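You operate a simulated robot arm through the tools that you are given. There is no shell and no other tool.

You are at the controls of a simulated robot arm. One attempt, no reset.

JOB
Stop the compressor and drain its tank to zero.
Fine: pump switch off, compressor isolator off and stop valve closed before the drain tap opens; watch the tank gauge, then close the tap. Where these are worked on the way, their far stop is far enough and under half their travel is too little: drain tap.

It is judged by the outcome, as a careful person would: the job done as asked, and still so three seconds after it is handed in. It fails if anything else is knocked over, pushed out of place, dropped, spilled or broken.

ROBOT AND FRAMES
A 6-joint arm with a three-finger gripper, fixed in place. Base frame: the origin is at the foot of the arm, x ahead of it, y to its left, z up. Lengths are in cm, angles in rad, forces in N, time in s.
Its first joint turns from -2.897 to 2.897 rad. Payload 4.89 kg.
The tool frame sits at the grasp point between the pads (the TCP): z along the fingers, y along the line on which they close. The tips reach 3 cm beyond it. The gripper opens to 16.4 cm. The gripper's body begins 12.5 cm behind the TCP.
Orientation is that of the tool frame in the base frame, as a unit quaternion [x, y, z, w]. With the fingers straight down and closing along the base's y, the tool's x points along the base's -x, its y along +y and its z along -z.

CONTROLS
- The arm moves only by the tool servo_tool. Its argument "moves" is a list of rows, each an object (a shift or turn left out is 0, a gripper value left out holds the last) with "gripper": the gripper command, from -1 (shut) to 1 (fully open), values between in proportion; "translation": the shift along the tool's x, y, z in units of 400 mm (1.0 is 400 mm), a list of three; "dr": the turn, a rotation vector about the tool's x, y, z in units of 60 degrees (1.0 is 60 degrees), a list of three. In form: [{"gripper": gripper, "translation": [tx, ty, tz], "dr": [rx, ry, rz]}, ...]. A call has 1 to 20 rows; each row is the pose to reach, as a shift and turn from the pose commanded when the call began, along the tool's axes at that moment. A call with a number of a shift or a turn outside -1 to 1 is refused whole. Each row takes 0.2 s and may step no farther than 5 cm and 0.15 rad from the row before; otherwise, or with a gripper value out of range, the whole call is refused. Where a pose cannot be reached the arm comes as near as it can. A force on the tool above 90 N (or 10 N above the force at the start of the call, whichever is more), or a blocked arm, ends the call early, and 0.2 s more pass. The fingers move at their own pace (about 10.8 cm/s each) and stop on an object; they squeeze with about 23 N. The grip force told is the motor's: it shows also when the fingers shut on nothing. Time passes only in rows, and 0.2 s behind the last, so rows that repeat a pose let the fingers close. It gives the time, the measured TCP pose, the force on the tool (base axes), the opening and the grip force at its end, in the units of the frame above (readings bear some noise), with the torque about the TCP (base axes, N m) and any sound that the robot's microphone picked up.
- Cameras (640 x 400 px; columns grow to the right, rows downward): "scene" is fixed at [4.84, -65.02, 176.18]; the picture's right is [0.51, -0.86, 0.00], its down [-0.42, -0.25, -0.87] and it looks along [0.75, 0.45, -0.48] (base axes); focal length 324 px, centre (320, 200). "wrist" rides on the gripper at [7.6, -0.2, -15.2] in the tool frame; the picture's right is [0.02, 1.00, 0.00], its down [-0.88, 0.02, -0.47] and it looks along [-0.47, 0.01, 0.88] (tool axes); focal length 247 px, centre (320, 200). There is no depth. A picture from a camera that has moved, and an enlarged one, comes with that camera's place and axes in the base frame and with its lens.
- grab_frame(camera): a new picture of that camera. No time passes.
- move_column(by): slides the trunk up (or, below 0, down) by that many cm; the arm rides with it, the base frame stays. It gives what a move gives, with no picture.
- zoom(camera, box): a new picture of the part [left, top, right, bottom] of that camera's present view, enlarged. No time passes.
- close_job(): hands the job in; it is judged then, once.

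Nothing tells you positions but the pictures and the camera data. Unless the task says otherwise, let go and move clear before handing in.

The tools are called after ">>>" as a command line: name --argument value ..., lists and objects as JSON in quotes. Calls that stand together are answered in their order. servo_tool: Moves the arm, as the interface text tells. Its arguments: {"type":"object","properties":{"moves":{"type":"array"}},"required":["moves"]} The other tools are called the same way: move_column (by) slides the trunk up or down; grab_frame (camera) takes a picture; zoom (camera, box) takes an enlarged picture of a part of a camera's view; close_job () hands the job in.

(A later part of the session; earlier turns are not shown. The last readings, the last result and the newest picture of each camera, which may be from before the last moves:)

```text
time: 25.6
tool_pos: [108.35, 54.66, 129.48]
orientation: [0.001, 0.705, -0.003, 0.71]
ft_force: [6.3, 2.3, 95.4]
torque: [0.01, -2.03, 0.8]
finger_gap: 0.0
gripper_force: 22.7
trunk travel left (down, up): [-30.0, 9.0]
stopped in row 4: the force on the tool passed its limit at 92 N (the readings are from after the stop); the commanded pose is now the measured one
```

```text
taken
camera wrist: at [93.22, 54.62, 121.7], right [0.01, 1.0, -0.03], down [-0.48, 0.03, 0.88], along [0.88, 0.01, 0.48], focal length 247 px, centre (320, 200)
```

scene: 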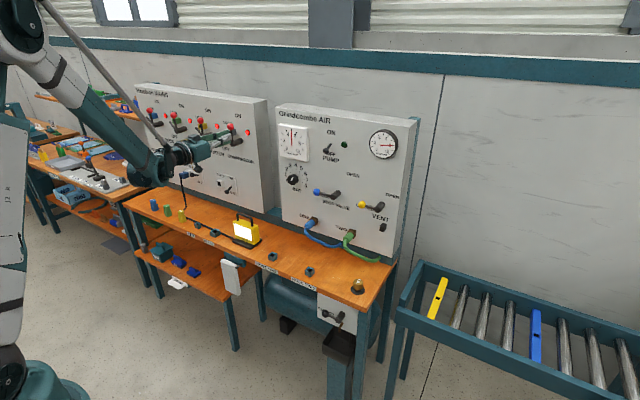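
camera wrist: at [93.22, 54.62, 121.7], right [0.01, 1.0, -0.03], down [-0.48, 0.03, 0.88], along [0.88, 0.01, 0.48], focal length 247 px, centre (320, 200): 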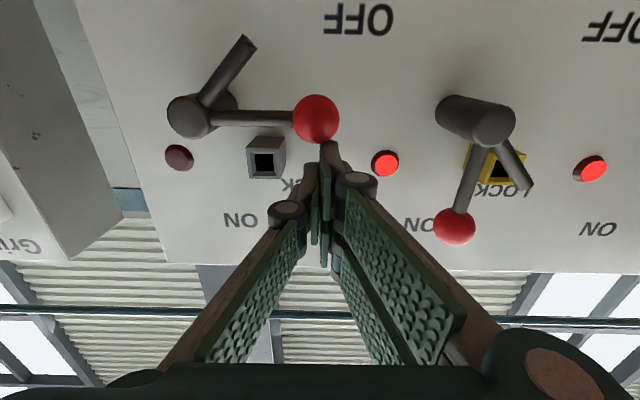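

The isolator is at its hard OFF stop with its lamp out. I retract and travel right and back, ready to drop the column for the drain tap under the bench.

>>> servo_tool --moves '[{"translation": [-0.05, 0, 0]}, {"translation": [-0.06, 0, -0.1]}, {"translation": [-0.06, 0, -0.2]}, {"translation": [-0.06, 0, -0.3]}, {"translation": [-0.06, -0.08, -0.36]}, {"translation": [-0.06, -0.17, -0.42]}, {"translation": [-0.06, -0.26, -0.48]}, {"translation": [-0.06, -0.37, -0.5]}, {"translation": [-0.06, -0.48, -0.5]}, {"translation": [-0.06, -0.59, -0.5]}, {"translation": [-0.06, -0.7, -0.5]}, {"translation": [-0.06, -0.81, -0.5]}, {"translation": [-0.06, -0.92, -0.5]}, {"translation": [-0.06, -1.0, -0.5]}, {"translation": [-0.06, -1.0, -0.5]}]'

>>> grab_frame --camera "scene"

>>> zoom --camera "scene" --box '[180, 100, 276, 160]'

```text
time: 28.8
tool_pos: [88.2, 14.97, 131.12]
orientation: [0.002, 0.706, -0.002, 0.708]
ft_force: [0.3, -0.6, 0.3]
torque: [0.03, 0.05, 0.11]
finger_gap: 0.0
gripper_force: 23.6
trunk travel left (down, up): [-30.0, 9.0]
```

```text
taken
```

scene: 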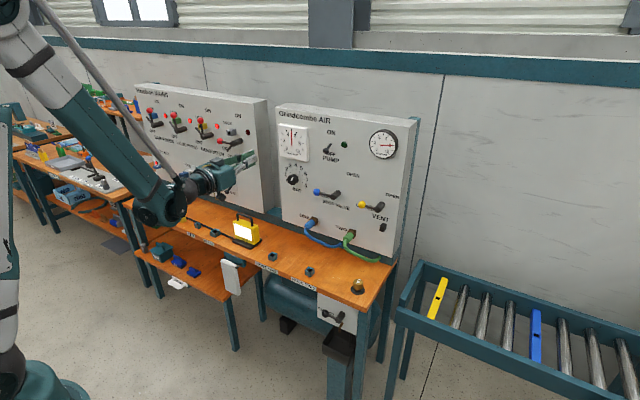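

```text
6.67 times, centred on (228, 130) of scene
camera zoom: at [4.84, -65.02, 176.18], right [0.51, -0.86, 0.0], down [-0.42, -0.25, -0.87], along [0.75, 0.45, -0.48], focal length 2163 px, centre (933, 667)
```

zoom: 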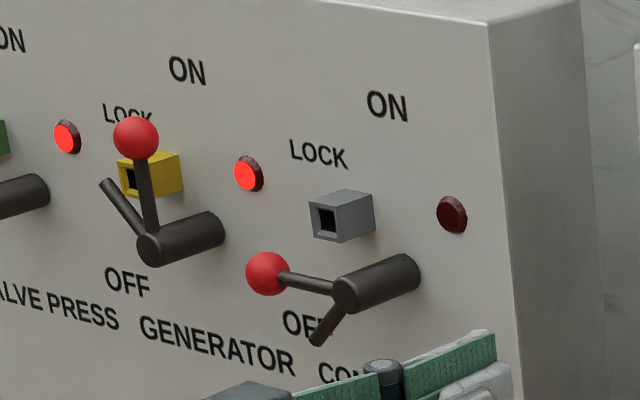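

Everything so far holds. I move over to y≈-18 and back a little, then lower the column.

>>> servo_tool --moves '[{"translation": [0, -0.092, -0.033]}, {"translation": [0, -0.184, -0.066]}, {"translation": [0, -0.276, -0.1]}, {"translation": [0, -0.368, -0.133]}, {"translation": [0, -0.46, -0.166]}, {"translation": [0, -0.552, -0.2]}, {"translation": [0, -0.644, -0.233]}, {"translation": [0, -0.736, -0.266]}, {"translation": [0, -0.825, -0.3]}, {"translation": [0, -0.825, -0.3]}]'

>>> grab_frame --camera "scene"

>>> grab_frame --camera "wrist"

```text
time: 30.9
tool_pos: [76.1, -18.23, 131.25]
orientation: [0.002, 0.707, -0.003, 0.708]
ft_force: [0.1, -0.5, 1.0]
torque: [-0.03, 0.03, 0.11]
finger_gap: 0.01
gripper_force: 22.8
trunk travel left (down, up): [-30.0, 9.0]
```

```text
taken
```

scene: 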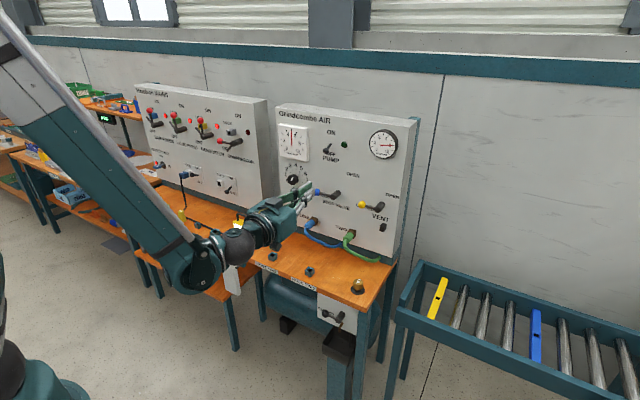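

```text
taken
camera wrist: at [60.94, -18.32, 123.51], right [0.01, 1.0, -0.02], down [-0.47, 0.02, 0.88], along [0.88, 0.01, 0.47], focal length 247 px, centre (320, 200)
```

wrist: 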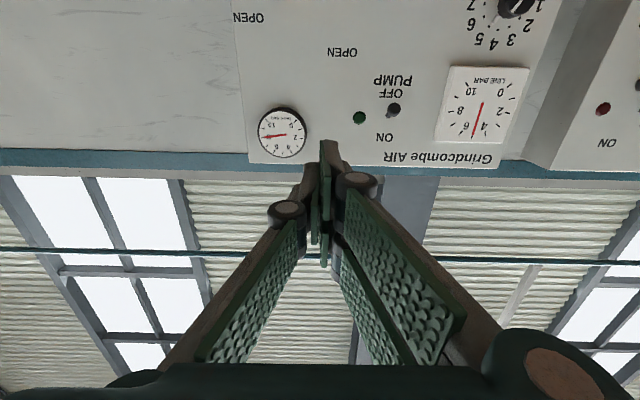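

The area under the arm is free floor in front of the bench. I lower the column 30 cm.

>>> move_column --by -30

>>> grab_frame --camera "scene"

>>> grab_frame --camera "wrist"

```text
time: 34.0
tool_pos: [75.99, -18.13, 101.12]
orientation: [0.002, 0.706, -0.003, 0.708]
ft_force: [0.5, 0.8, 0.6]
torque: [0.0, -0.04, -0.04]
finger_gap: 0.0
gripper_force: 23.3
trunk travel left (down, up): [0.0, 39.0]
```

```text
taken
```

scene: 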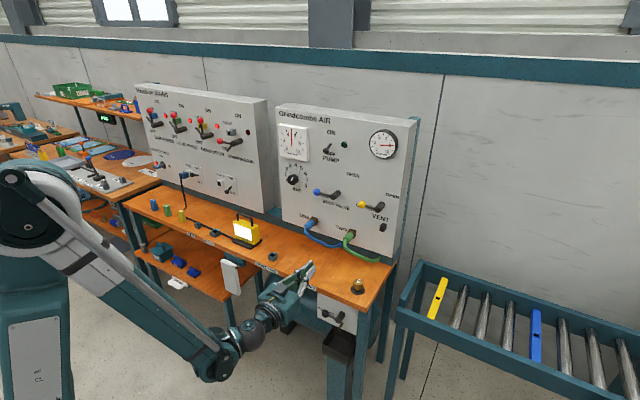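

```text
taken
camera wrist: at [60.97, -18.24, 93.52], right [0.01, 1.0, -0.02], down [-0.47, 0.02, 0.88], along [0.88, 0.01, 0.47], focal length 247 px, centre (320, 200)
```

wrist: 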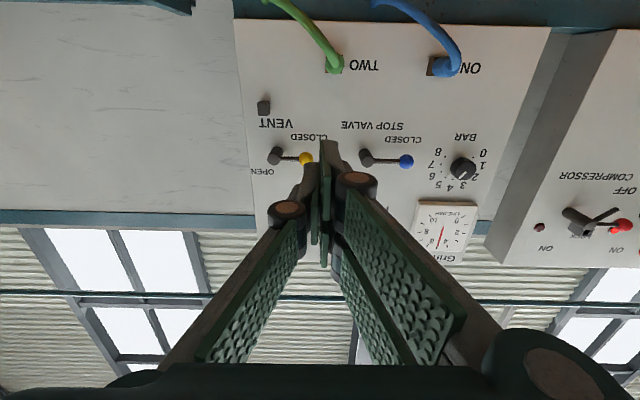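

I lower the tool in front of the bench to look at the drain tap straight on.

>>> servo_tool --moves '[{"translation": [0.1, 0, -0.02]}, {"translation": [0.2, 0, -0.04]}, {"translation": [0.3, 0, -0.06]}, {"translation": [0.4, 0, -0.08]}, {"translation": [0.5, 0, -0.1]}, {"translation": [0.6, 0, -0.1]}, {"translation": [0.7, 0, -0.1]}, {"translation": [0.8, 0, -0.1]}, {"translation": [0.875, 0, -0.1]}, {"translation": [0.875, 0, -0.1]}]'

>>> grab_frame --camera "scene"

>>> grab_frame --camera "wrist"

```text
time: 36.1
tool_pos: [87.1, -25.67, 87.84]
orientation: [0.001, 0.707, -0.002, 0.707]
ft_force: [-1.9, 0.7, 2.2]
torque: [-0.01, 0.23, -0.15]
finger_gap: 0.02
gripper_force: 22.6
out of reach, approached as far as the arm can: row 2, 3, 4, 5, 6, 7, 8, 9, 10
trunk travel left (down, up): [0.0, 39.0]
```

```text
taken
```

scene: 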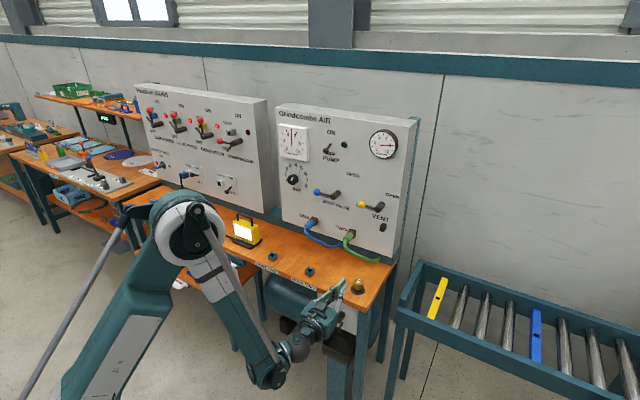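

```text
taken
camera wrist: at [72.04, -25.7, 80.3], right [0.01, 1.0, -0.02], down [-0.47, 0.02, 0.88], along [0.88, 0.01, 0.47], focal length 247 px, centre (320, 200)
```

wrist: 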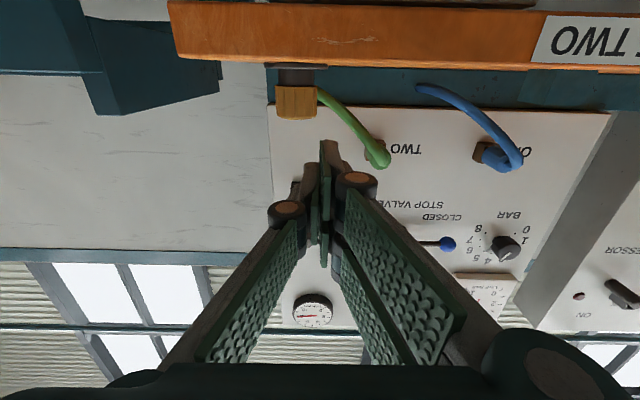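

The arm hit its folding limit with a horizontal tool this low and drifted to (87, -25.7, 88) above the bench edge, touching nothing. I go back up first, then use a downward-pitched tool for the drain tap.

>>> servo_tool --moves '[{"translation": [-0.1, 0, 0]}, {"translation": [-0.2, 0, 0]}, {"translation": [-0.3, 0, 0]}, {"translation": [-0.4, 0, 0]}, {"translation": [-0.5, 0, 0]}, {"translation": [-0.6, 0, 0]}]'

>>> grab_frame --camera "scene"

```text
time: 37.5
tool_pos: [86.64, -25.05, 112.23]
orientation: [0.001, 0.707, -0.002, 0.707]
ft_force: [0.9, -0.9, -0.9]
torque: [0.01, -0.1, 0.1]
finger_gap: 0.0
gripper_force: 23.3
trunk travel left (down, up): [0.0, 39.0]
```

```text
taken
```

scene: 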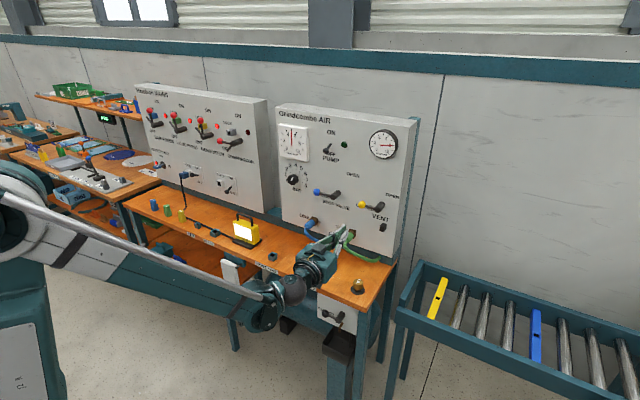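

The arm is safely back up at z=112. Now I pitch the tool 45° down while drawing back to x≈78, y≈-17.

>>> servo_tool --moves '[{"translation": [0, 0.033, -0.033], "dr": [0, 0.125, 0]}, {"translation": [0, 0.066, -0.066], "dr": [0, 0.25, 0]}, {"translation": [0, 0.1, -0.1], "dr": [0, 0.375, 0]}, {"translation": [0, 0.133, -0.133], "dr": [0, 0.5, 0]}, {"translation": [0, 0.166, -0.166], "dr": [0, 0.625, 0]}, {"translation": [0, 0.2, -0.2], "dr": [0, 0.75, 0]}, {"translation": [0, 0.2, -0.2], "dr": [0, 0.75, 0]}]'

>>> grab_frame --camera "scene"

>>> grab_frame --camera "wrist"

```text
time: 39.1
tool_pos: [78.28, -17.07, 112.28]
orientation: [0.002, 0.924, -0.001, 0.382]
ft_force: [0.1, -0.4, -0.4]
torque: [-0.01, 0.0, 0.04]
finger_gap: 0.01
gripper_force: 23.3
trunk travel left (down, up): [0.0, 39.0]
```

```text
taken
```

scene: 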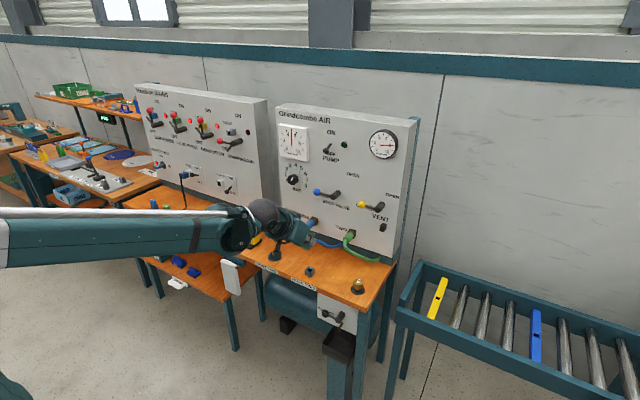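

```text
taken
camera wrist: at [62.3, -17.06, 117.76], right [-0.01, 1.0, -0.02], down [0.29, 0.02, 0.96], along [0.96, 0.0, -0.29], focal length 247 px, centre (320, 200)
```

wrist: 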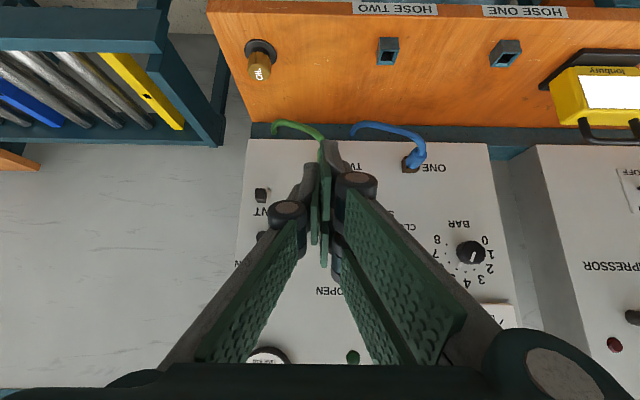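

Tool is at 45°. I lower it in stages, watching for reach limits.

>>> servo_tool --moves '[{"translation": [0.0707, 0, 0.0707]}, {"translation": [0.1414, 0, 0.1414]}, {"translation": [0.2121, 0, 0.2121]}, {"translation": [0.2828, 0, 0.2828]}, {"translation": [0.3535, 0, 0.3535]}]'

>>> grab_frame --camera "wrist"

>>> grab_frame --camera "scene"

```text
time: 40.4
tool_pos: [78.51, -16.87, 92.19]
orientation: [0.002, 0.924, -0.001, 0.383]
ft_force: [-1.0, -0.3, 0.6]
torque: [-0.04, -0.12, -0.05]
finger_gap: 0.01
gripper_force: 22.8
trunk travel left (down, up): [0.0, 39.0]
```

```text
taken
camera wrist: at [62.39, -16.95, 97.56], right [-0.01, 1.0, -0.02], down [0.29, 0.02, 0.96], along [0.96, 0.0, -0.29], focal length 247 px, centre (320, 200)
```

wrist: 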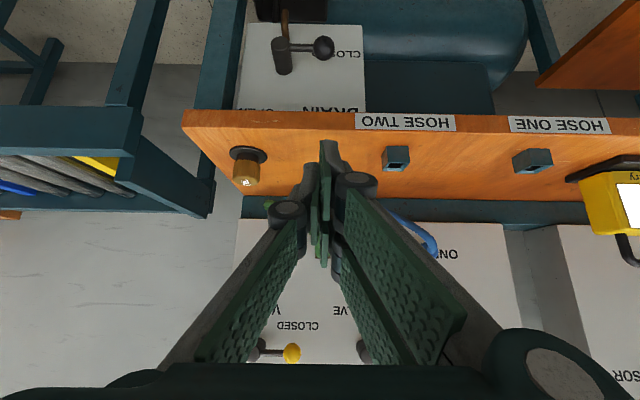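

```text
taken
```

scene: 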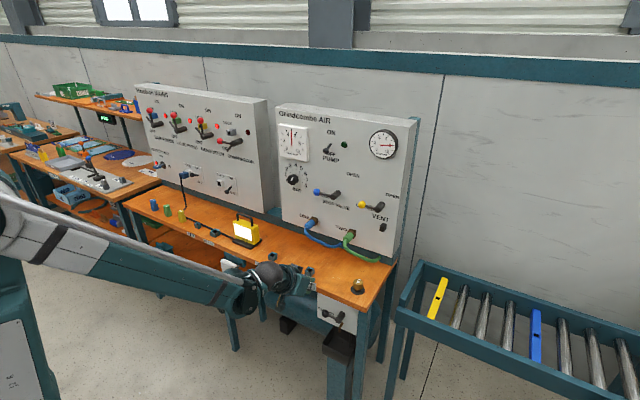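

Now I can see the drain plate from the wrist camera. I'll zoom in to read which way opens.

>>> zoom --camera "wrist" --box '[220, 0, 380, 120]'

```text
3.33 times, centred on (300, 60) of wrist
camera zoom: at [62.39, -16.95, 97.56], right [-0.01, 1.0, -0.02], down [0.29, 0.02, 0.96], along [0.96, 0.0, -0.29], focal length 823 px, centre (387, 667)
```

zoom: 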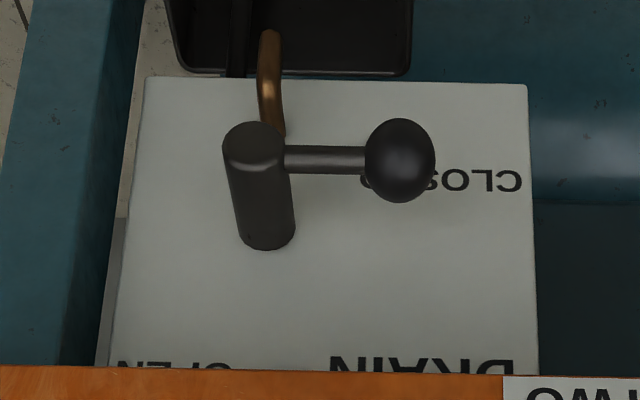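

The drain works like the others: CLOSED is to the left, OPEN is up (label upper right). The knob is at about (90.3, -16.8, 66.0) with its stem at y≈-23.1. I continue down in short steps in front of the bench, checking reach.

>>> servo_tool --moves '[{"translation": [0.0707, 0, 0.0707]}, {"translation": [0.1414, 0, 0.1414]}]'

```text
time: 41.0
tool_pos: [78.56, -16.95, 84.41]
orientation: [0.002, 0.923, -0.002, 0.384]
ft_force: [-1.2, 0.3, -0.4]
torque: [-0.06, -0.07, -0.07]
finger_gap: 0.0
gripper_force: 23.3
trunk travel left (down, up): [0.0, 39.0]
```

>>> servo_tool --moves '[{"translation": [0.0707, 0, 0.0707]}, {"translation": [0.1414, 0, 0.1414]}]'

```text
time: 41.5
tool_pos: [78.52, -17.11, 76.36]
orientation: [0.003, 0.924, -0.003, 0.383]
ft_force: [-0.8, 1.1, 1.1]
torque: [-0.08, -0.09, -0.05]
finger_gap: 0.01
gripper_force: 23.3
trunk travel left (down, up): [0.0, 39.0]
```

Reach is fine so far at z=76. I continue down in small steps.

>>> servo_tool --moves '[{"translation": [0.0707, 0, 0.0707]}, {"translation": [0.1414, 0, 0.1414]}]'

>>> grab_frame --camera "wrist"

>>> grab_frame --camera "scene"

```text
time: 42.1
tool_pos: [78.83, -17.19, 68.91]
orientation: [0.002, 0.924, 0.0, 0.382]
ft_force: [-0.4, -0.3, 1.4]
torque: [-0.02, 0.0, -0.03]
finger_gap: 0.0
gripper_force: 22.5
out of reach, approached as far as the arm can: row 2
trunk travel left (down, up): [0.0, 39.0]
```

```text
taken
camera wrist: at [62.76, -17.21, 74.31], right [-0.01, 1.0, -0.02], down [0.29, 0.02, 0.96], along [0.96, 0.0, -0.29], focal length 247 px, centre (320, 200)
```

wrist: 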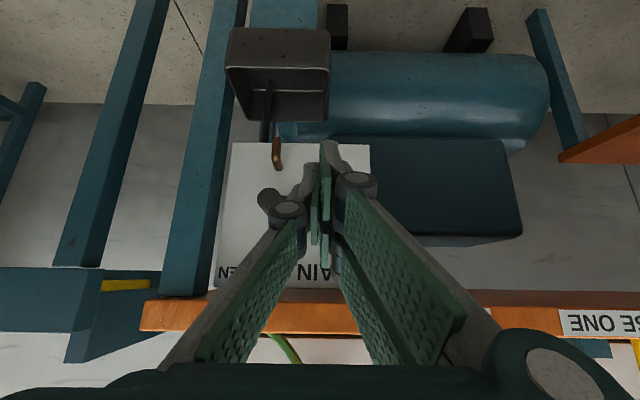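

```text
taken
```

scene: 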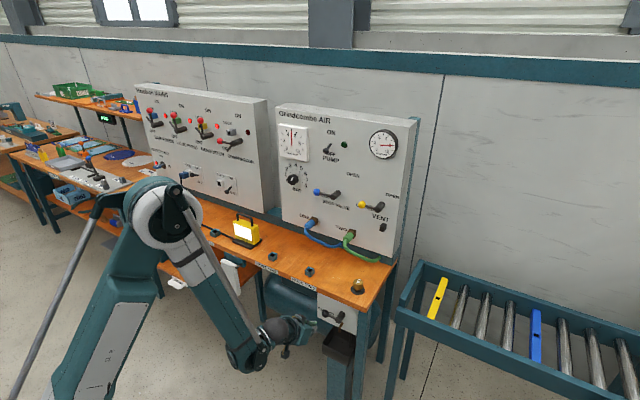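

The fold limit is right here, but moving forward extends the arm. The tray rim is at z≈52, so I slide the fingers in along their own axis to sit just under the drain knob.

>>> servo_tool --moves '[{"translation": [-0.005, 0.005, 0.09]}, {"translation": [-0.012, 0.01, 0.18]}, {"translation": [-0.0212, 0.015, 0.26]}, {"translation": [-0.0212, 0.015, 0.26]}]'

>>> grab_frame --camera "wrist"

>>> zoom --camera "scene" --box '[280, 280, 376, 340]'

```text
time: 43.1
tool_pos: [87.04, -16.61, 62.46]
orientation: [0.003, 0.924, -0.002, 0.383]
ft_force: [-1.5, -0.4, 0.3]
torque: [0.02, 0.02, -0.03]
finger_gap: 0.0
gripper_force: 22.6
trunk travel left (down, up): [0.0, 39.0]
```

```text
taken
camera wrist: at [71.01, -16.71, 67.75], right [-0.01, 1.0, -0.02], down [0.29, 0.02, 0.96], along [0.96, 0.0, -0.29], focal length 247 px, centre (320, 200)
```

wrist: 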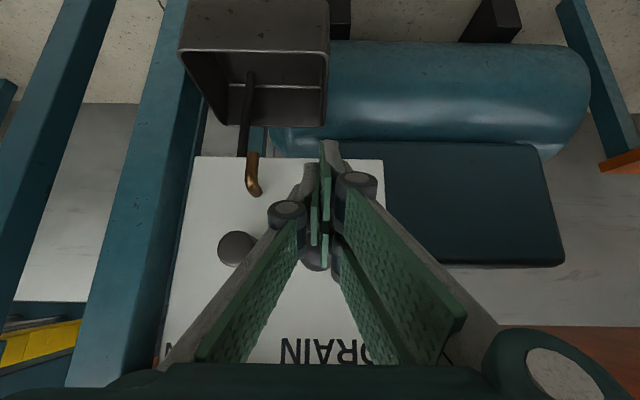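

```text
6.67 times, centred on (328, 310) of scene
camera zoom: at [4.84, -65.02, 176.18], right [0.51, -0.86, 0.0], down [-0.42, -0.25, -0.87], along [0.75, 0.45, -0.48], focal length 2163 px, centre (267, -533)
```

zoom: 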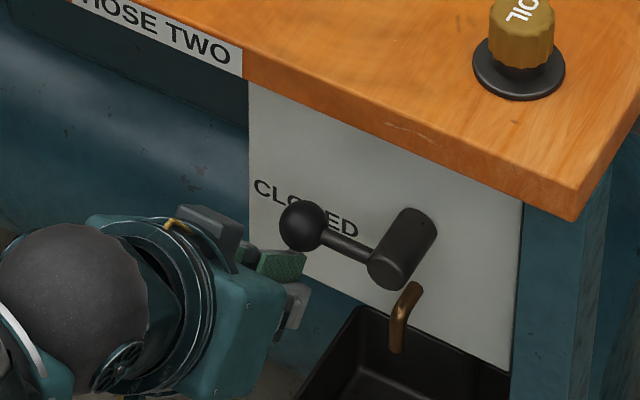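

Fingers are just below the drain knob. The pump, isolator and stop valve are all done, so I start lifting the drain lever: first half of the arc, then a check.

>>> servo_tool --moves '[{"translation": [-0.0071, -0.001, -0.0085]}, {"translation": [-0.0221, 0.0053, -0.0217]}, {"translation": [-0.0371, 0.0135, -0.035]}, {"translation": [-0.0548, 0.017, -0.0491]}, {"translation": [-0.0716, 0.019, -0.0624]}, {"translation": [-0.0901, 0.0153, -0.0774]}, {"translation": [-0.1071, 0.0088, -0.0909]}]'

>>> grab_frame --camera "wrist"

>>> zoom --camera "scene" --box '[280, 280, 376, 340]'

```text
time: 44.8
tool_pos: [87.39, -16.43, 67.89]
orientation: [0.002, 0.923, -0.002, 0.384]
ft_force: [-1.0, 1.0, 0.4]
torque: [-0.05, -0.01, 0.05]
finger_gap: 0.0
gripper_force: 22.5
trunk travel left (down, up): [0.0, 39.0]
```

```text
taken
camera wrist: at [71.3, -16.36, 73.28], right [-0.01, 1.0, -0.02], down [0.29, 0.02, 0.96], along [0.96, 0.0, -0.29], focal length 247 px, centre (320, 200)
```

wrist: 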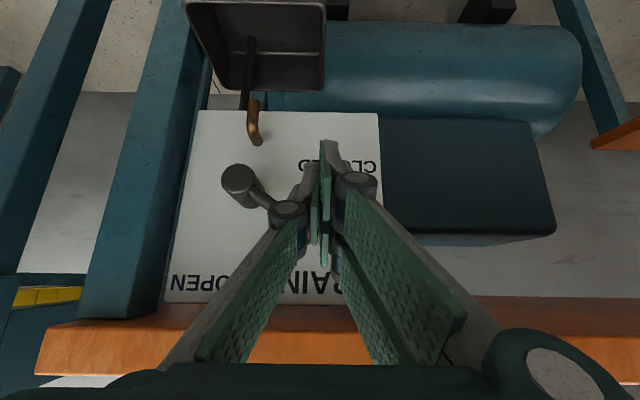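

```text
6.67 times, centred on (328, 310) of scene
camera zoom: at [4.84, -65.02, 176.18], right [0.51, -0.86, 0.0], down [-0.42, -0.25, -0.87], along [0.75, 0.45, -0.48], focal length 2163 px, centre (267, -533)
```

zoom: 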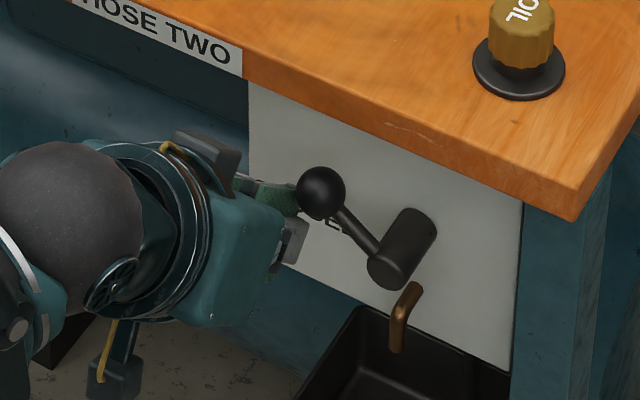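

The lever is rising and the fingers track the knob. I continue the arc to the fully open stop.

>>> servo_tool --moves '[{"translation": [-0.0193, -0.0116, -0.0157]}, {"translation": [-0.037, -0.0263, -0.0298]}, {"translation": [-0.0582, -0.0461, -0.0457]}, {"translation": [-0.0785, -0.0673, -0.0608]}, {"translation": [-0.0909, -0.0873, -0.0731]}, {"translation": [-0.0979, -0.1061, -0.0802]}, {"translation": [-0.0979, -0.1211, -0.0802]}, {"translation": [-0.0979, -0.1311, -0.0802]}]'

>>> grab_frame --camera "wrist"

>>> zoom --camera "scene" --box '[280, 280, 376, 340]'

>>> zoom --camera "scene" --box '[270, 100, 430, 200]'

```text
time: 46.7
tool_pos: [87.89, -20.6, 72.87]
orientation: [0.0, 0.924, 0.002, 0.382]
ft_force: [2.3, 46.8, -6.7]
torque: [0.34, 0.18, 1.16]
finger_gap: 0.17
gripper_force: 23.1
trunk travel left (down, up): [0.0, 39.0]
stopped in row 8: the force on the tool passed its limit at 94 N (the readings are from after the stop); the commanded pose is now the measured one
```

```text
taken
camera wrist: at [71.82, -20.83, 78.3], right [-0.02, 1.0, -0.01], down [0.29, 0.02, 0.96], along [0.96, 0.01, -0.29], focal length 247 px, centre (320, 200)
```

wrist: 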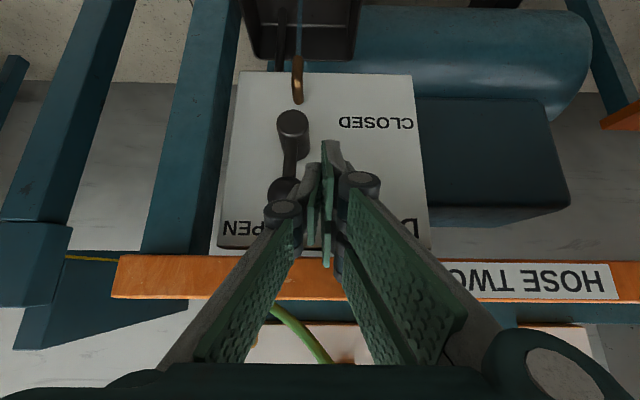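

```text
6.67 times, centred on (328, 310) of scene
camera zoom: at [4.84, -65.02, 176.18], right [0.51, -0.86, 0.0], down [-0.42, -0.25, -0.87], along [0.75, 0.45, -0.48], focal length 2163 px, centre (267, -533)
```

zoom: 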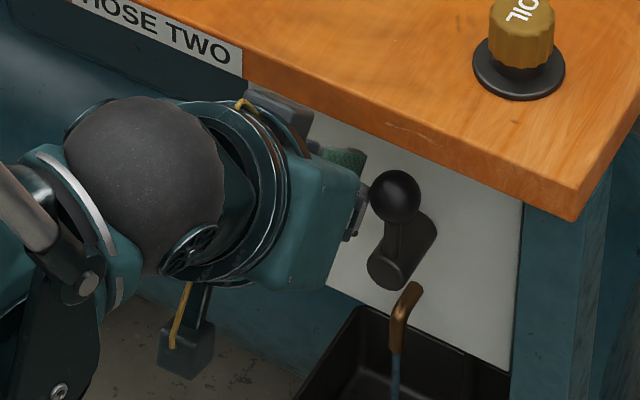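

```text
4.00 times, centred on (350, 150) of scene
camera zoom: at [4.84, -65.02, 176.18], right [0.51, -0.86, 0.0], down [-0.42, -0.25, -0.87], along [0.75, 0.45, -0.48], focal length 1298 px, centre (200, 400)
```

zoom: 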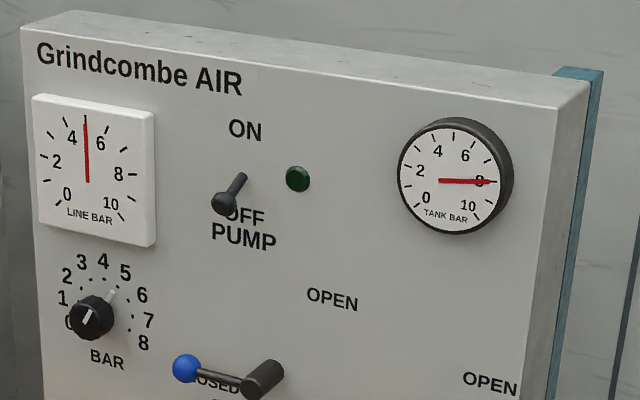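

The lever is at its open stop and water is running from the spout into the tray. I ease off the lever and retreat along the tool axis while the tank drains, watching the gauge.

>>> servo_tool --moves '[{"translation": [0, 0.02, 0]}, {"translation": [0, 0.03, -0.05]}, {"translation": [0, 0.03, -0.12]}, {"translation": [0, 0.03, -0.19]}, {"translation": [0, 0.03, -0.19]}, {"translation": [0, 0.03, -0.19]}, {"translation": [0, 0.03, -0.19]}, {"translation": [0, 0.03, -0.19]}]'

>>> zoom --camera "scene" --box '[280, 280, 376, 340]'

>>> zoom --camera "scene" --box '[366, 125, 406, 165]'

>>> grab_frame --camera "wrist"

```text
time: 48.5
tool_pos: [82.36, -19.69, 78.26]
orientation: [0.001, 0.924, 0.001, 0.383]
ft_force: [-0.5, -0.3, 0.9]
torque: [0.02, 0.03, 0.06]
finger_gap: 0.0
gripper_force: 22.3
trunk travel left (down, up): [0.0, 39.0]
```

```text
6.67 times, centred on (328, 310) of scene
camera zoom: at [4.84, -65.02, 176.18], right [0.51, -0.86, 0.0], down [-0.42, -0.25, -0.87], along [0.75, 0.45, -0.48], focal length 2163 px, centre (267, -533)
```

zoom: 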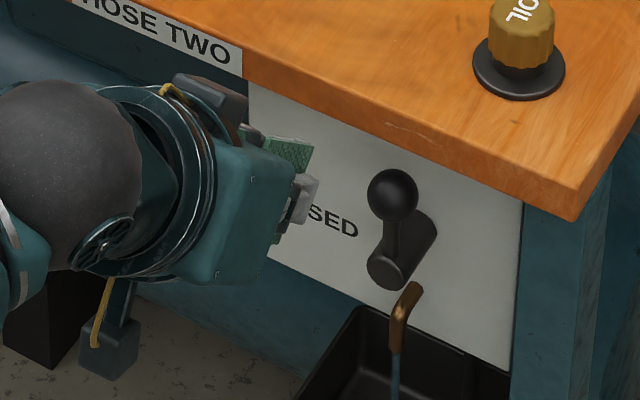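

```text
10.00 times, centred on (386, 145) of scene
camera zoom: at [4.84, -65.02, 176.18], right [0.51, -0.86, 0.0], down [-0.42, -0.25, -0.87], along [0.75, 0.45, -0.48], focal length 3245 px, centre (-340, 750)
```

zoom: 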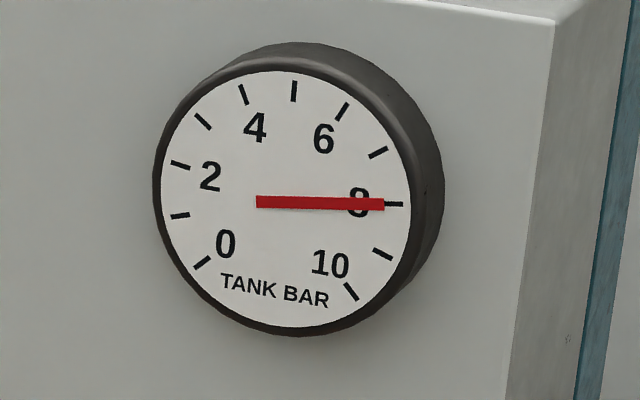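

```text
taken
camera wrist: at [66.31, -19.88, 83.65], right [-0.01, 1.0, -0.01], down [0.29, 0.02, 0.96], along [0.96, 0.01, -0.29], focal length 247 px, centre (320, 200)
```

wrist: 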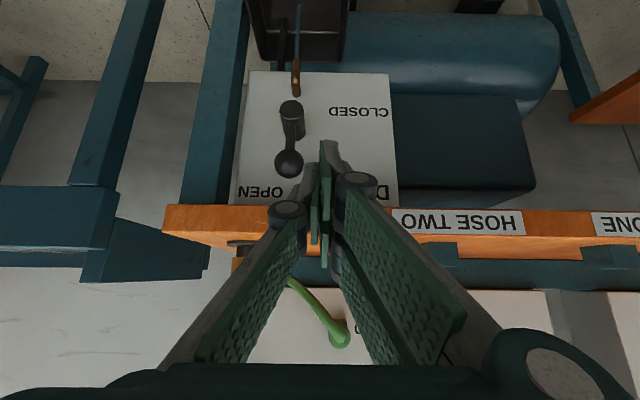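

The lever stays open and is draining. The gauge still shows about 8, so I wait and re-read it.

>>> servo_tool --moves '[{}, {}, {}, {}, {}, {}, {}, {}, {}, {}, {}, {}, {}, {}, {}, {}, {}, {}, {}, {}]'

>>> zoom --camera "scene" --box '[366, 125, 406, 165]'

>>> zoom --camera "scene" --box '[280, 280, 376, 340]'

```text
time: 52.7
tool_pos: [82.42, -19.77, 78.25]
orientation: [0.001, 0.924, 0.001, 0.382]
ft_force: [-0.6, -0.7, 0.1]
torque: [0.02, 0.02, 0.05]
finger_gap: 0.01
gripper_force: 23.2
trunk travel left (down, up): [0.0, 39.0]
```

```text
10.00 times, centred on (386, 145) of scene
camera zoom: at [4.84, -65.02, 176.18], right [0.51, -0.86, 0.0], down [-0.42, -0.25, -0.87], along [0.75, 0.45, -0.48], focal length 3245 px, centre (-340, 750)
```

zoom: 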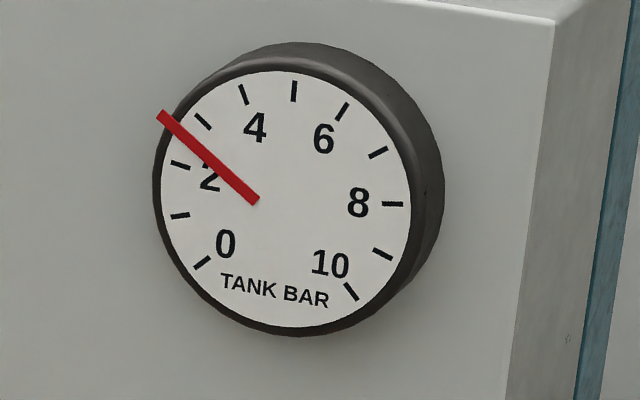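

```text
6.67 times, centred on (328, 310) of scene
camera zoom: at [4.84, -65.02, 176.18], right [0.51, -0.86, 0.0], down [-0.42, -0.25, -0.87], along [0.75, 0.45, -0.48], focal length 2163 px, centre (267, -533)
```

zoom: 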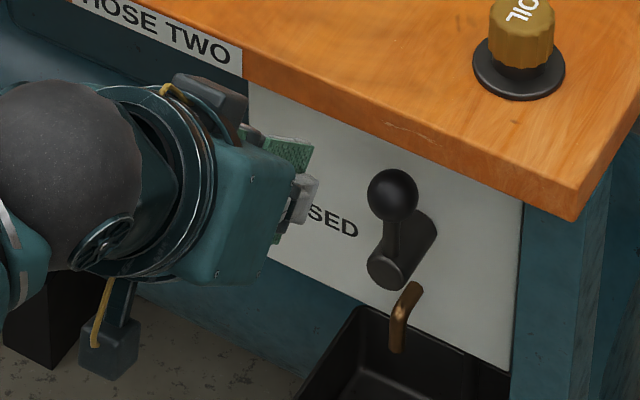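

The tank gauge has dropped to about 2.7 bar and is still falling. While it drains, I shift right so the fingers line up on the right side of the knob for closing.

>>> servo_tool --moves '[{"translation": [0, -0.06, 0]}, {"translation": [0, -0.12, 0]}, {"translation": [0, -0.164, 0]}, {"translation": [0, -0.164, 0]}, {"translation": [0, -0.164, 0]}, {"translation": [0, -0.164, 0]}, {"translation": [0, -0.164, 0]}, {"translation": [0, -0.164, 0]}, {"translation": [0, -0.164, 0]}, {"translation": [0, -0.164, 0]}, {"translation": [0, -0.164, 0]}, {"translation": [0, -0.164, 0]}, {"translation": [0, -0.164, 0]}, {"translation": [0, -0.164, 0]}, {"translation": [0, -0.164, 0]}]'

>>> zoom --camera "scene" --box '[366, 125, 406, 165]'

>>> grab_frame --camera "wrist"

```text
time: 55.9
tool_pos: [82.52, -26.38, 78.29]
orientation: [0.001, 0.924, 0.001, 0.383]
ft_force: [0.2, 0.8, 0.2]
torque: [0.0, -0.01, -0.02]
finger_gap: 0.0
gripper_force: 22.9
trunk travel left (down, up): [0.0, 39.0]
```

```text
10.00 times, centred on (386, 145) of scene
camera zoom: at [4.84, -65.02, 176.18], right [0.51, -0.86, 0.0], down [-0.42, -0.25, -0.87], along [0.75, 0.45, -0.48], focal length 3245 px, centre (-340, 750)
```

zoom: 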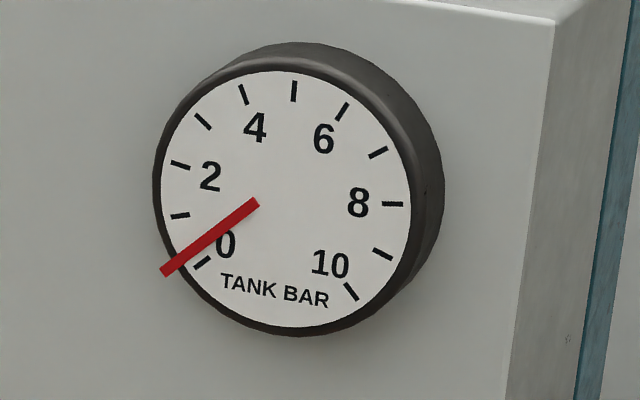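

```text
taken
camera wrist: at [66.39, -26.5, 83.63], right [-0.01, 1.0, -0.01], down [0.29, 0.02, 0.96], along [0.96, 0.01, -0.29], focal length 247 px, centre (320, 200)
```

wrist: 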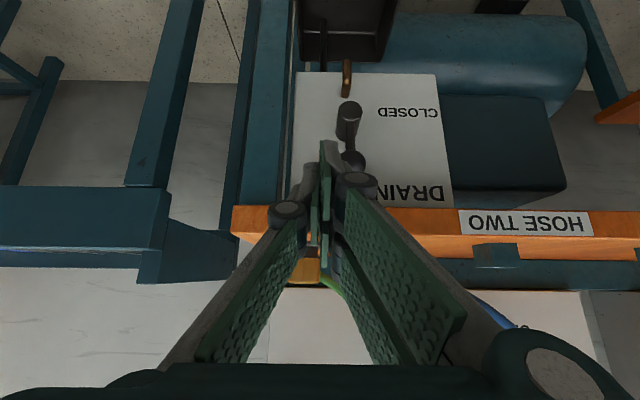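

The gauge is at or very near zero. I wait a few more seconds to see it settle fully before closing the tap.

>>> servo_tool --moves '[{}, {}, {}, {}, {}, {}, {}, {}, {}, {}, {}, {}, {}, {}, {}, {}, {}, {}, {}, {}]'

>>> zoom --camera "scene" --box '[366, 125, 406, 165]'

>>> zoom --camera "scene" --box '[280, 270, 392, 340]'

```text
time: 60.1
tool_pos: [82.48, -26.28, 78.35]
orientation: [0.001, 0.924, 0.001, 0.383]
ft_force: [-0.5, -0.1, 0.8]
torque: [-0.04, -0.03, -0.01]
finger_gap: 0.0
gripper_force: 23.1
trunk travel left (down, up): [0.0, 39.0]
```

```text
10.00 times, centred on (386, 145) of scene
camera zoom: at [4.84, -65.02, 176.18], right [0.51, -0.86, 0.0], down [-0.42, -0.25, -0.87], along [0.75, 0.45, -0.48], focal length 3245 px, centre (-340, 750)
```

zoom: 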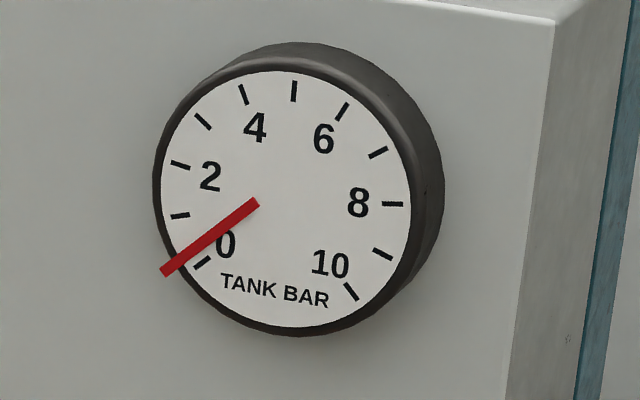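

```text
5.71 times, centred on (336, 305) of scene
camera zoom: at [4.84, -65.02, 176.18], right [0.51, -0.86, 0.0], down [-0.42, -0.25, -0.87], along [0.75, 0.45, -0.48], focal length 1854 px, centre (229, -400)
```

zoom: 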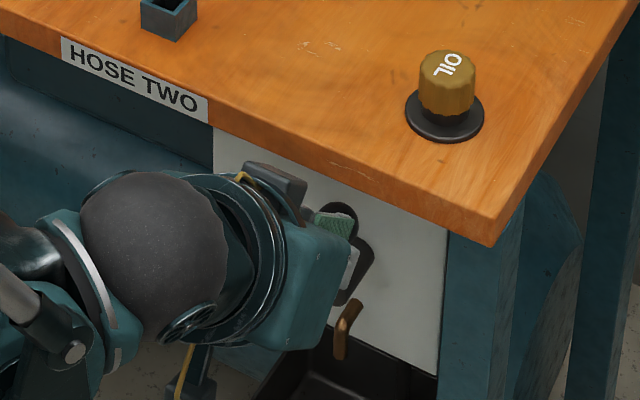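

The needle has stopped at zero. Now I slide the fingers in along the tool axis on the right side of the knob to close the tap.

>>> servo_tool --moves '[{"translation": [0, 0, 0.07]}, {"translation": [0, 0, 0.13]}, {"translation": [0, 0, 0.17]}, {"translation": [0, 0, 0.195]}, {"translation": [0, 0, 0.195]}]'

>>> grab_frame --camera "wrist"

>>> zoom --camera "scene" --box '[280, 270, 392, 340]'

```text
time: 61.3
tool_pos: [87.93, -26.4, 72.79]
orientation: [0.001, 0.924, 0.001, 0.382]
ft_force: [-0.7, -0.4, 0.3]
torque: [-0.03, 0.02, 0.02]
finger_gap: 0.0
gripper_force: 22.5
trunk travel left (down, up): [0.0, 39.0]
```

```text
taken
camera wrist: at [71.9, -26.52, 78.12], right [-0.01, 1.0, -0.01], down [0.29, 0.02, 0.96], along [0.96, 0.01, -0.29], focal length 247 px, centre (320, 200)
```

wrist: 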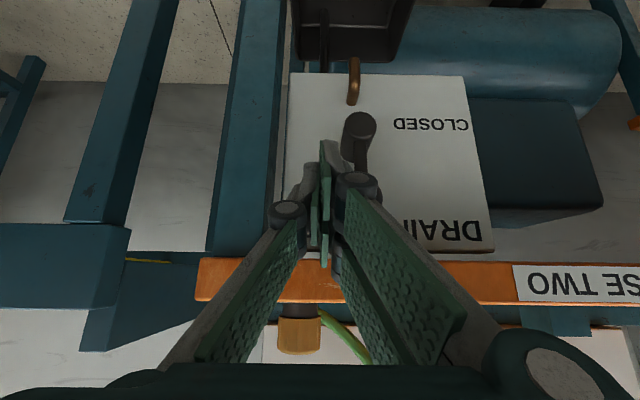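

```text
5.71 times, centred on (336, 305) of scene
camera zoom: at [4.84, -65.02, 176.18], right [0.51, -0.86, 0.0], down [-0.42, -0.25, -0.87], along [0.75, 0.45, -0.48], focal length 1854 px, centre (229, -400)
```

zoom: 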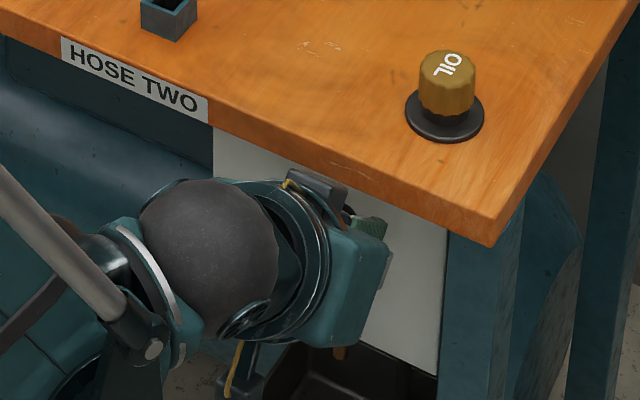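

The fingers are in place to the right of the knob. I push it left and down along its arc towards CLOSED.

>>> servo_tool --moves '[{"translation": [0.0053, 0.0188, 0.0053]}, {"translation": [0.0027, 0.0318, 0.0009]}, {"translation": [0.0009, 0.0465, -0.0044]}, {"translation": [0.0009, 0.0638, -0.0097]}, {"translation": [0.0016, 0.0865, -0.0143]}, {"translation": [0.0016, 0.1068, -0.0143]}, {"translation": [0.0035, 0.1275, -0.0124]}, {"translation": [0.0076, 0.1493, -0.0083]}, {"translation": [0.0145, 0.1703, -0.0014]}, {"translation": [0.0235, 0.1905, 0.0076]}, {"translation": [0.0352, 0.2093, 0.0193]}]'

>>> grab_frame --camera "wrist"

>>> zoom --camera "scene" --box '[280, 270, 392, 340]'

```text
time: 63.7
tool_pos: [87.48, -17.98, 71.28]
orientation: [0.001, 0.924, 0.001, 0.383]
ft_force: [0.1, -0.1, -0.3]
torque: [-0.02, -0.02, -0.02]
finger_gap: 0.01
gripper_force: 23.3
trunk travel left (down, up): [0.0, 39.0]
```

```text
taken
camera wrist: at [71.47, -18.22, 76.61], right [-0.01, 1.0, -0.01], down [0.29, 0.02, 0.96], along [0.96, 0.01, -0.29], focal length 247 px, centre (320, 200)
```

wrist: 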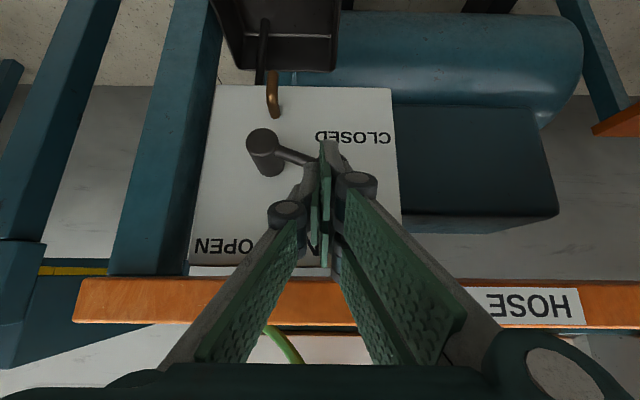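

```text
5.71 times, centred on (336, 305) of scene
camera zoom: at [4.84, -65.02, 176.18], right [0.51, -0.86, 0.0], down [-0.42, -0.25, -0.87], along [0.75, 0.45, -0.48], focal length 1854 px, centre (229, -400)
```

zoom: 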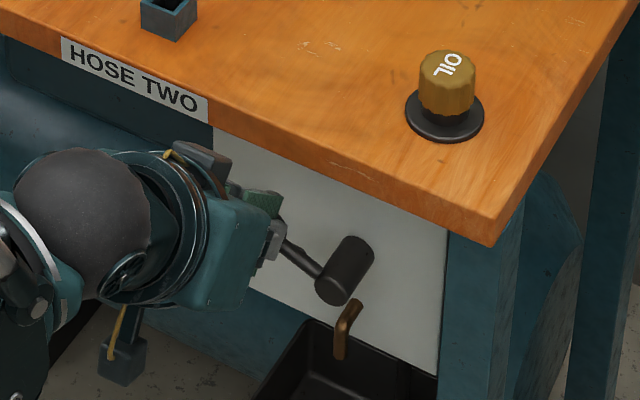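

The lever is almost down. I continue the last part of the arc and press to the closed stop.

>>> servo_tool --moves '[{"translation": [0.014, 0.0162, 0.0139]}, {"translation": [0.0299, 0.0295, 0.0298]}, {"translation": [0.0385, 0.0295, 0.0385]}, {"translation": [0.047, 0.0295, 0.047]}, {"translation": [0.0555, 0.0295, 0.0555]}]'

>>> grab_frame --camera "wrist"

>>> zoom --camera "scene" --box '[280, 270, 392, 340]'

```text
time: 64.9
tool_pos: [87.3, -16.9, 68.54]
orientation: [0.002, 0.924, -0.001, 0.383]
ft_force: [-29.7, -5.2, 57.1]
torque: [-0.22, -0.82, 0.11]
finger_gap: 0.59
gripper_force: 45.1
trunk travel left (down, up): [0.0, 39.0]
```

```text
taken
camera wrist: at [71.17, -17.02, 73.79], right [-0.01, 1.0, -0.01], down [0.28, 0.02, 0.96], along [0.96, 0.01, -0.28], focal length 247 px, centre (320, 200)
```

wrist: 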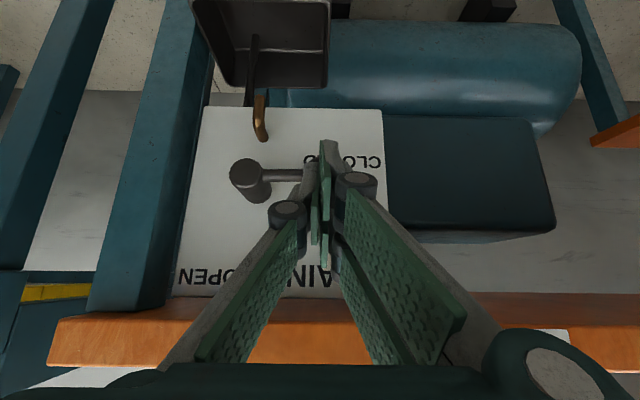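

```text
5.71 times, centred on (336, 305) of scene
camera zoom: at [4.84, -65.02, 176.18], right [0.51, -0.86, 0.0], down [-0.42, -0.25, -0.87], along [0.75, 0.45, -0.48], focal length 1854 px, centre (229, -400)
```

zoom: 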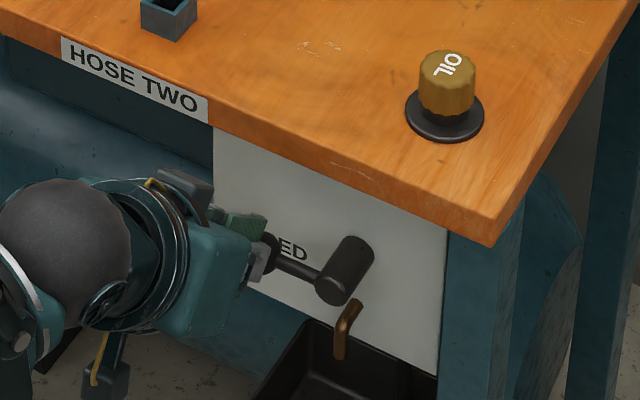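

The lever is horizontal at its closed stop with firm reaction force. I lift off and back straight out along the tool axis.

>>> servo_tool --moves '[{"translation": [-0.018, 0, -0.03]}, {"translation": [-0.018, 0, -0.08]}, {"translation": [-0.018, 0, -0.15]}, {"translation": [-0.018, 0, -0.22]}, {"translation": [-0.018, 0, -0.28]}, {"translation": [-0.018, 0, -0.28]}]'

>>> grab_frame --camera "scene"

>>> zoom --camera "scene" --box '[280, 270, 392, 340]'

>>> grab_frame --camera "wrist"

```text
time: 66.3
tool_pos: [80.11, -16.84, 76.66]
orientation: [0.001, 0.924, 0.0, 0.383]
ft_force: [0.1, 0.0, -0.3]
torque: [-0.01, -0.01, -0.03]
finger_gap: 0.0
gripper_force: 45.0
trunk travel left (down, up): [0.0, 39.0]
```

```text
taken
```

scene: 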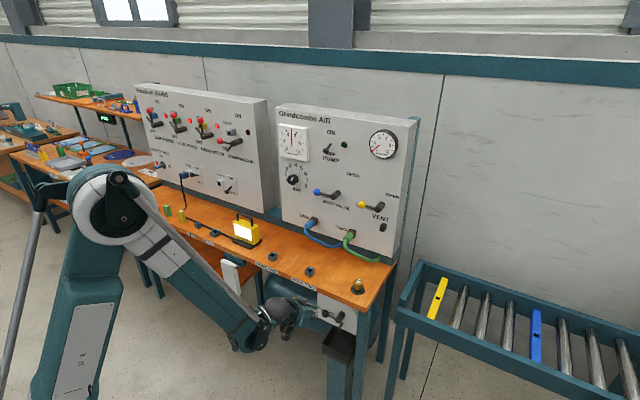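

```text
5.71 times, centred on (336, 305) of scene
camera zoom: at [4.84, -65.02, 176.18], right [0.51, -0.86, 0.0], down [-0.42, -0.25, -0.87], along [0.75, 0.45, -0.48], focal length 1854 px, centre (229, -400)
```

zoom: 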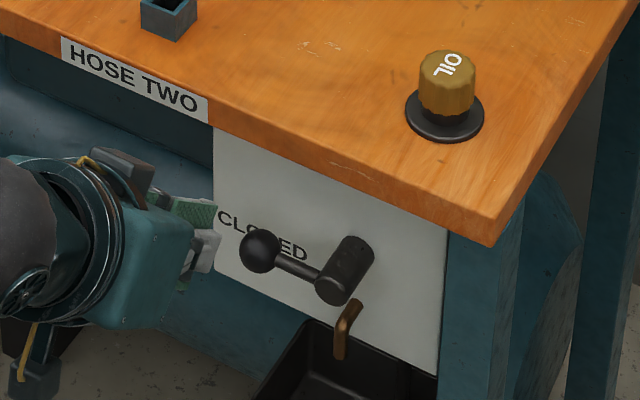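

```text
taken
camera wrist: at [64.07, -17.07, 81.93], right [-0.01, 1.0, -0.01], down [0.29, 0.02, 0.96], along [0.96, 0.01, -0.29], focal length 247 px, centre (320, 200)
```

wrist: 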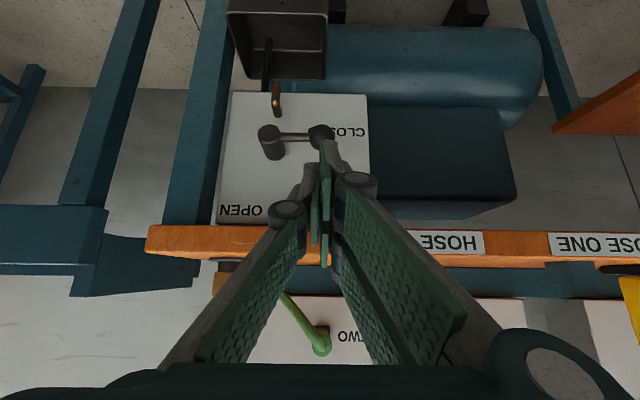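

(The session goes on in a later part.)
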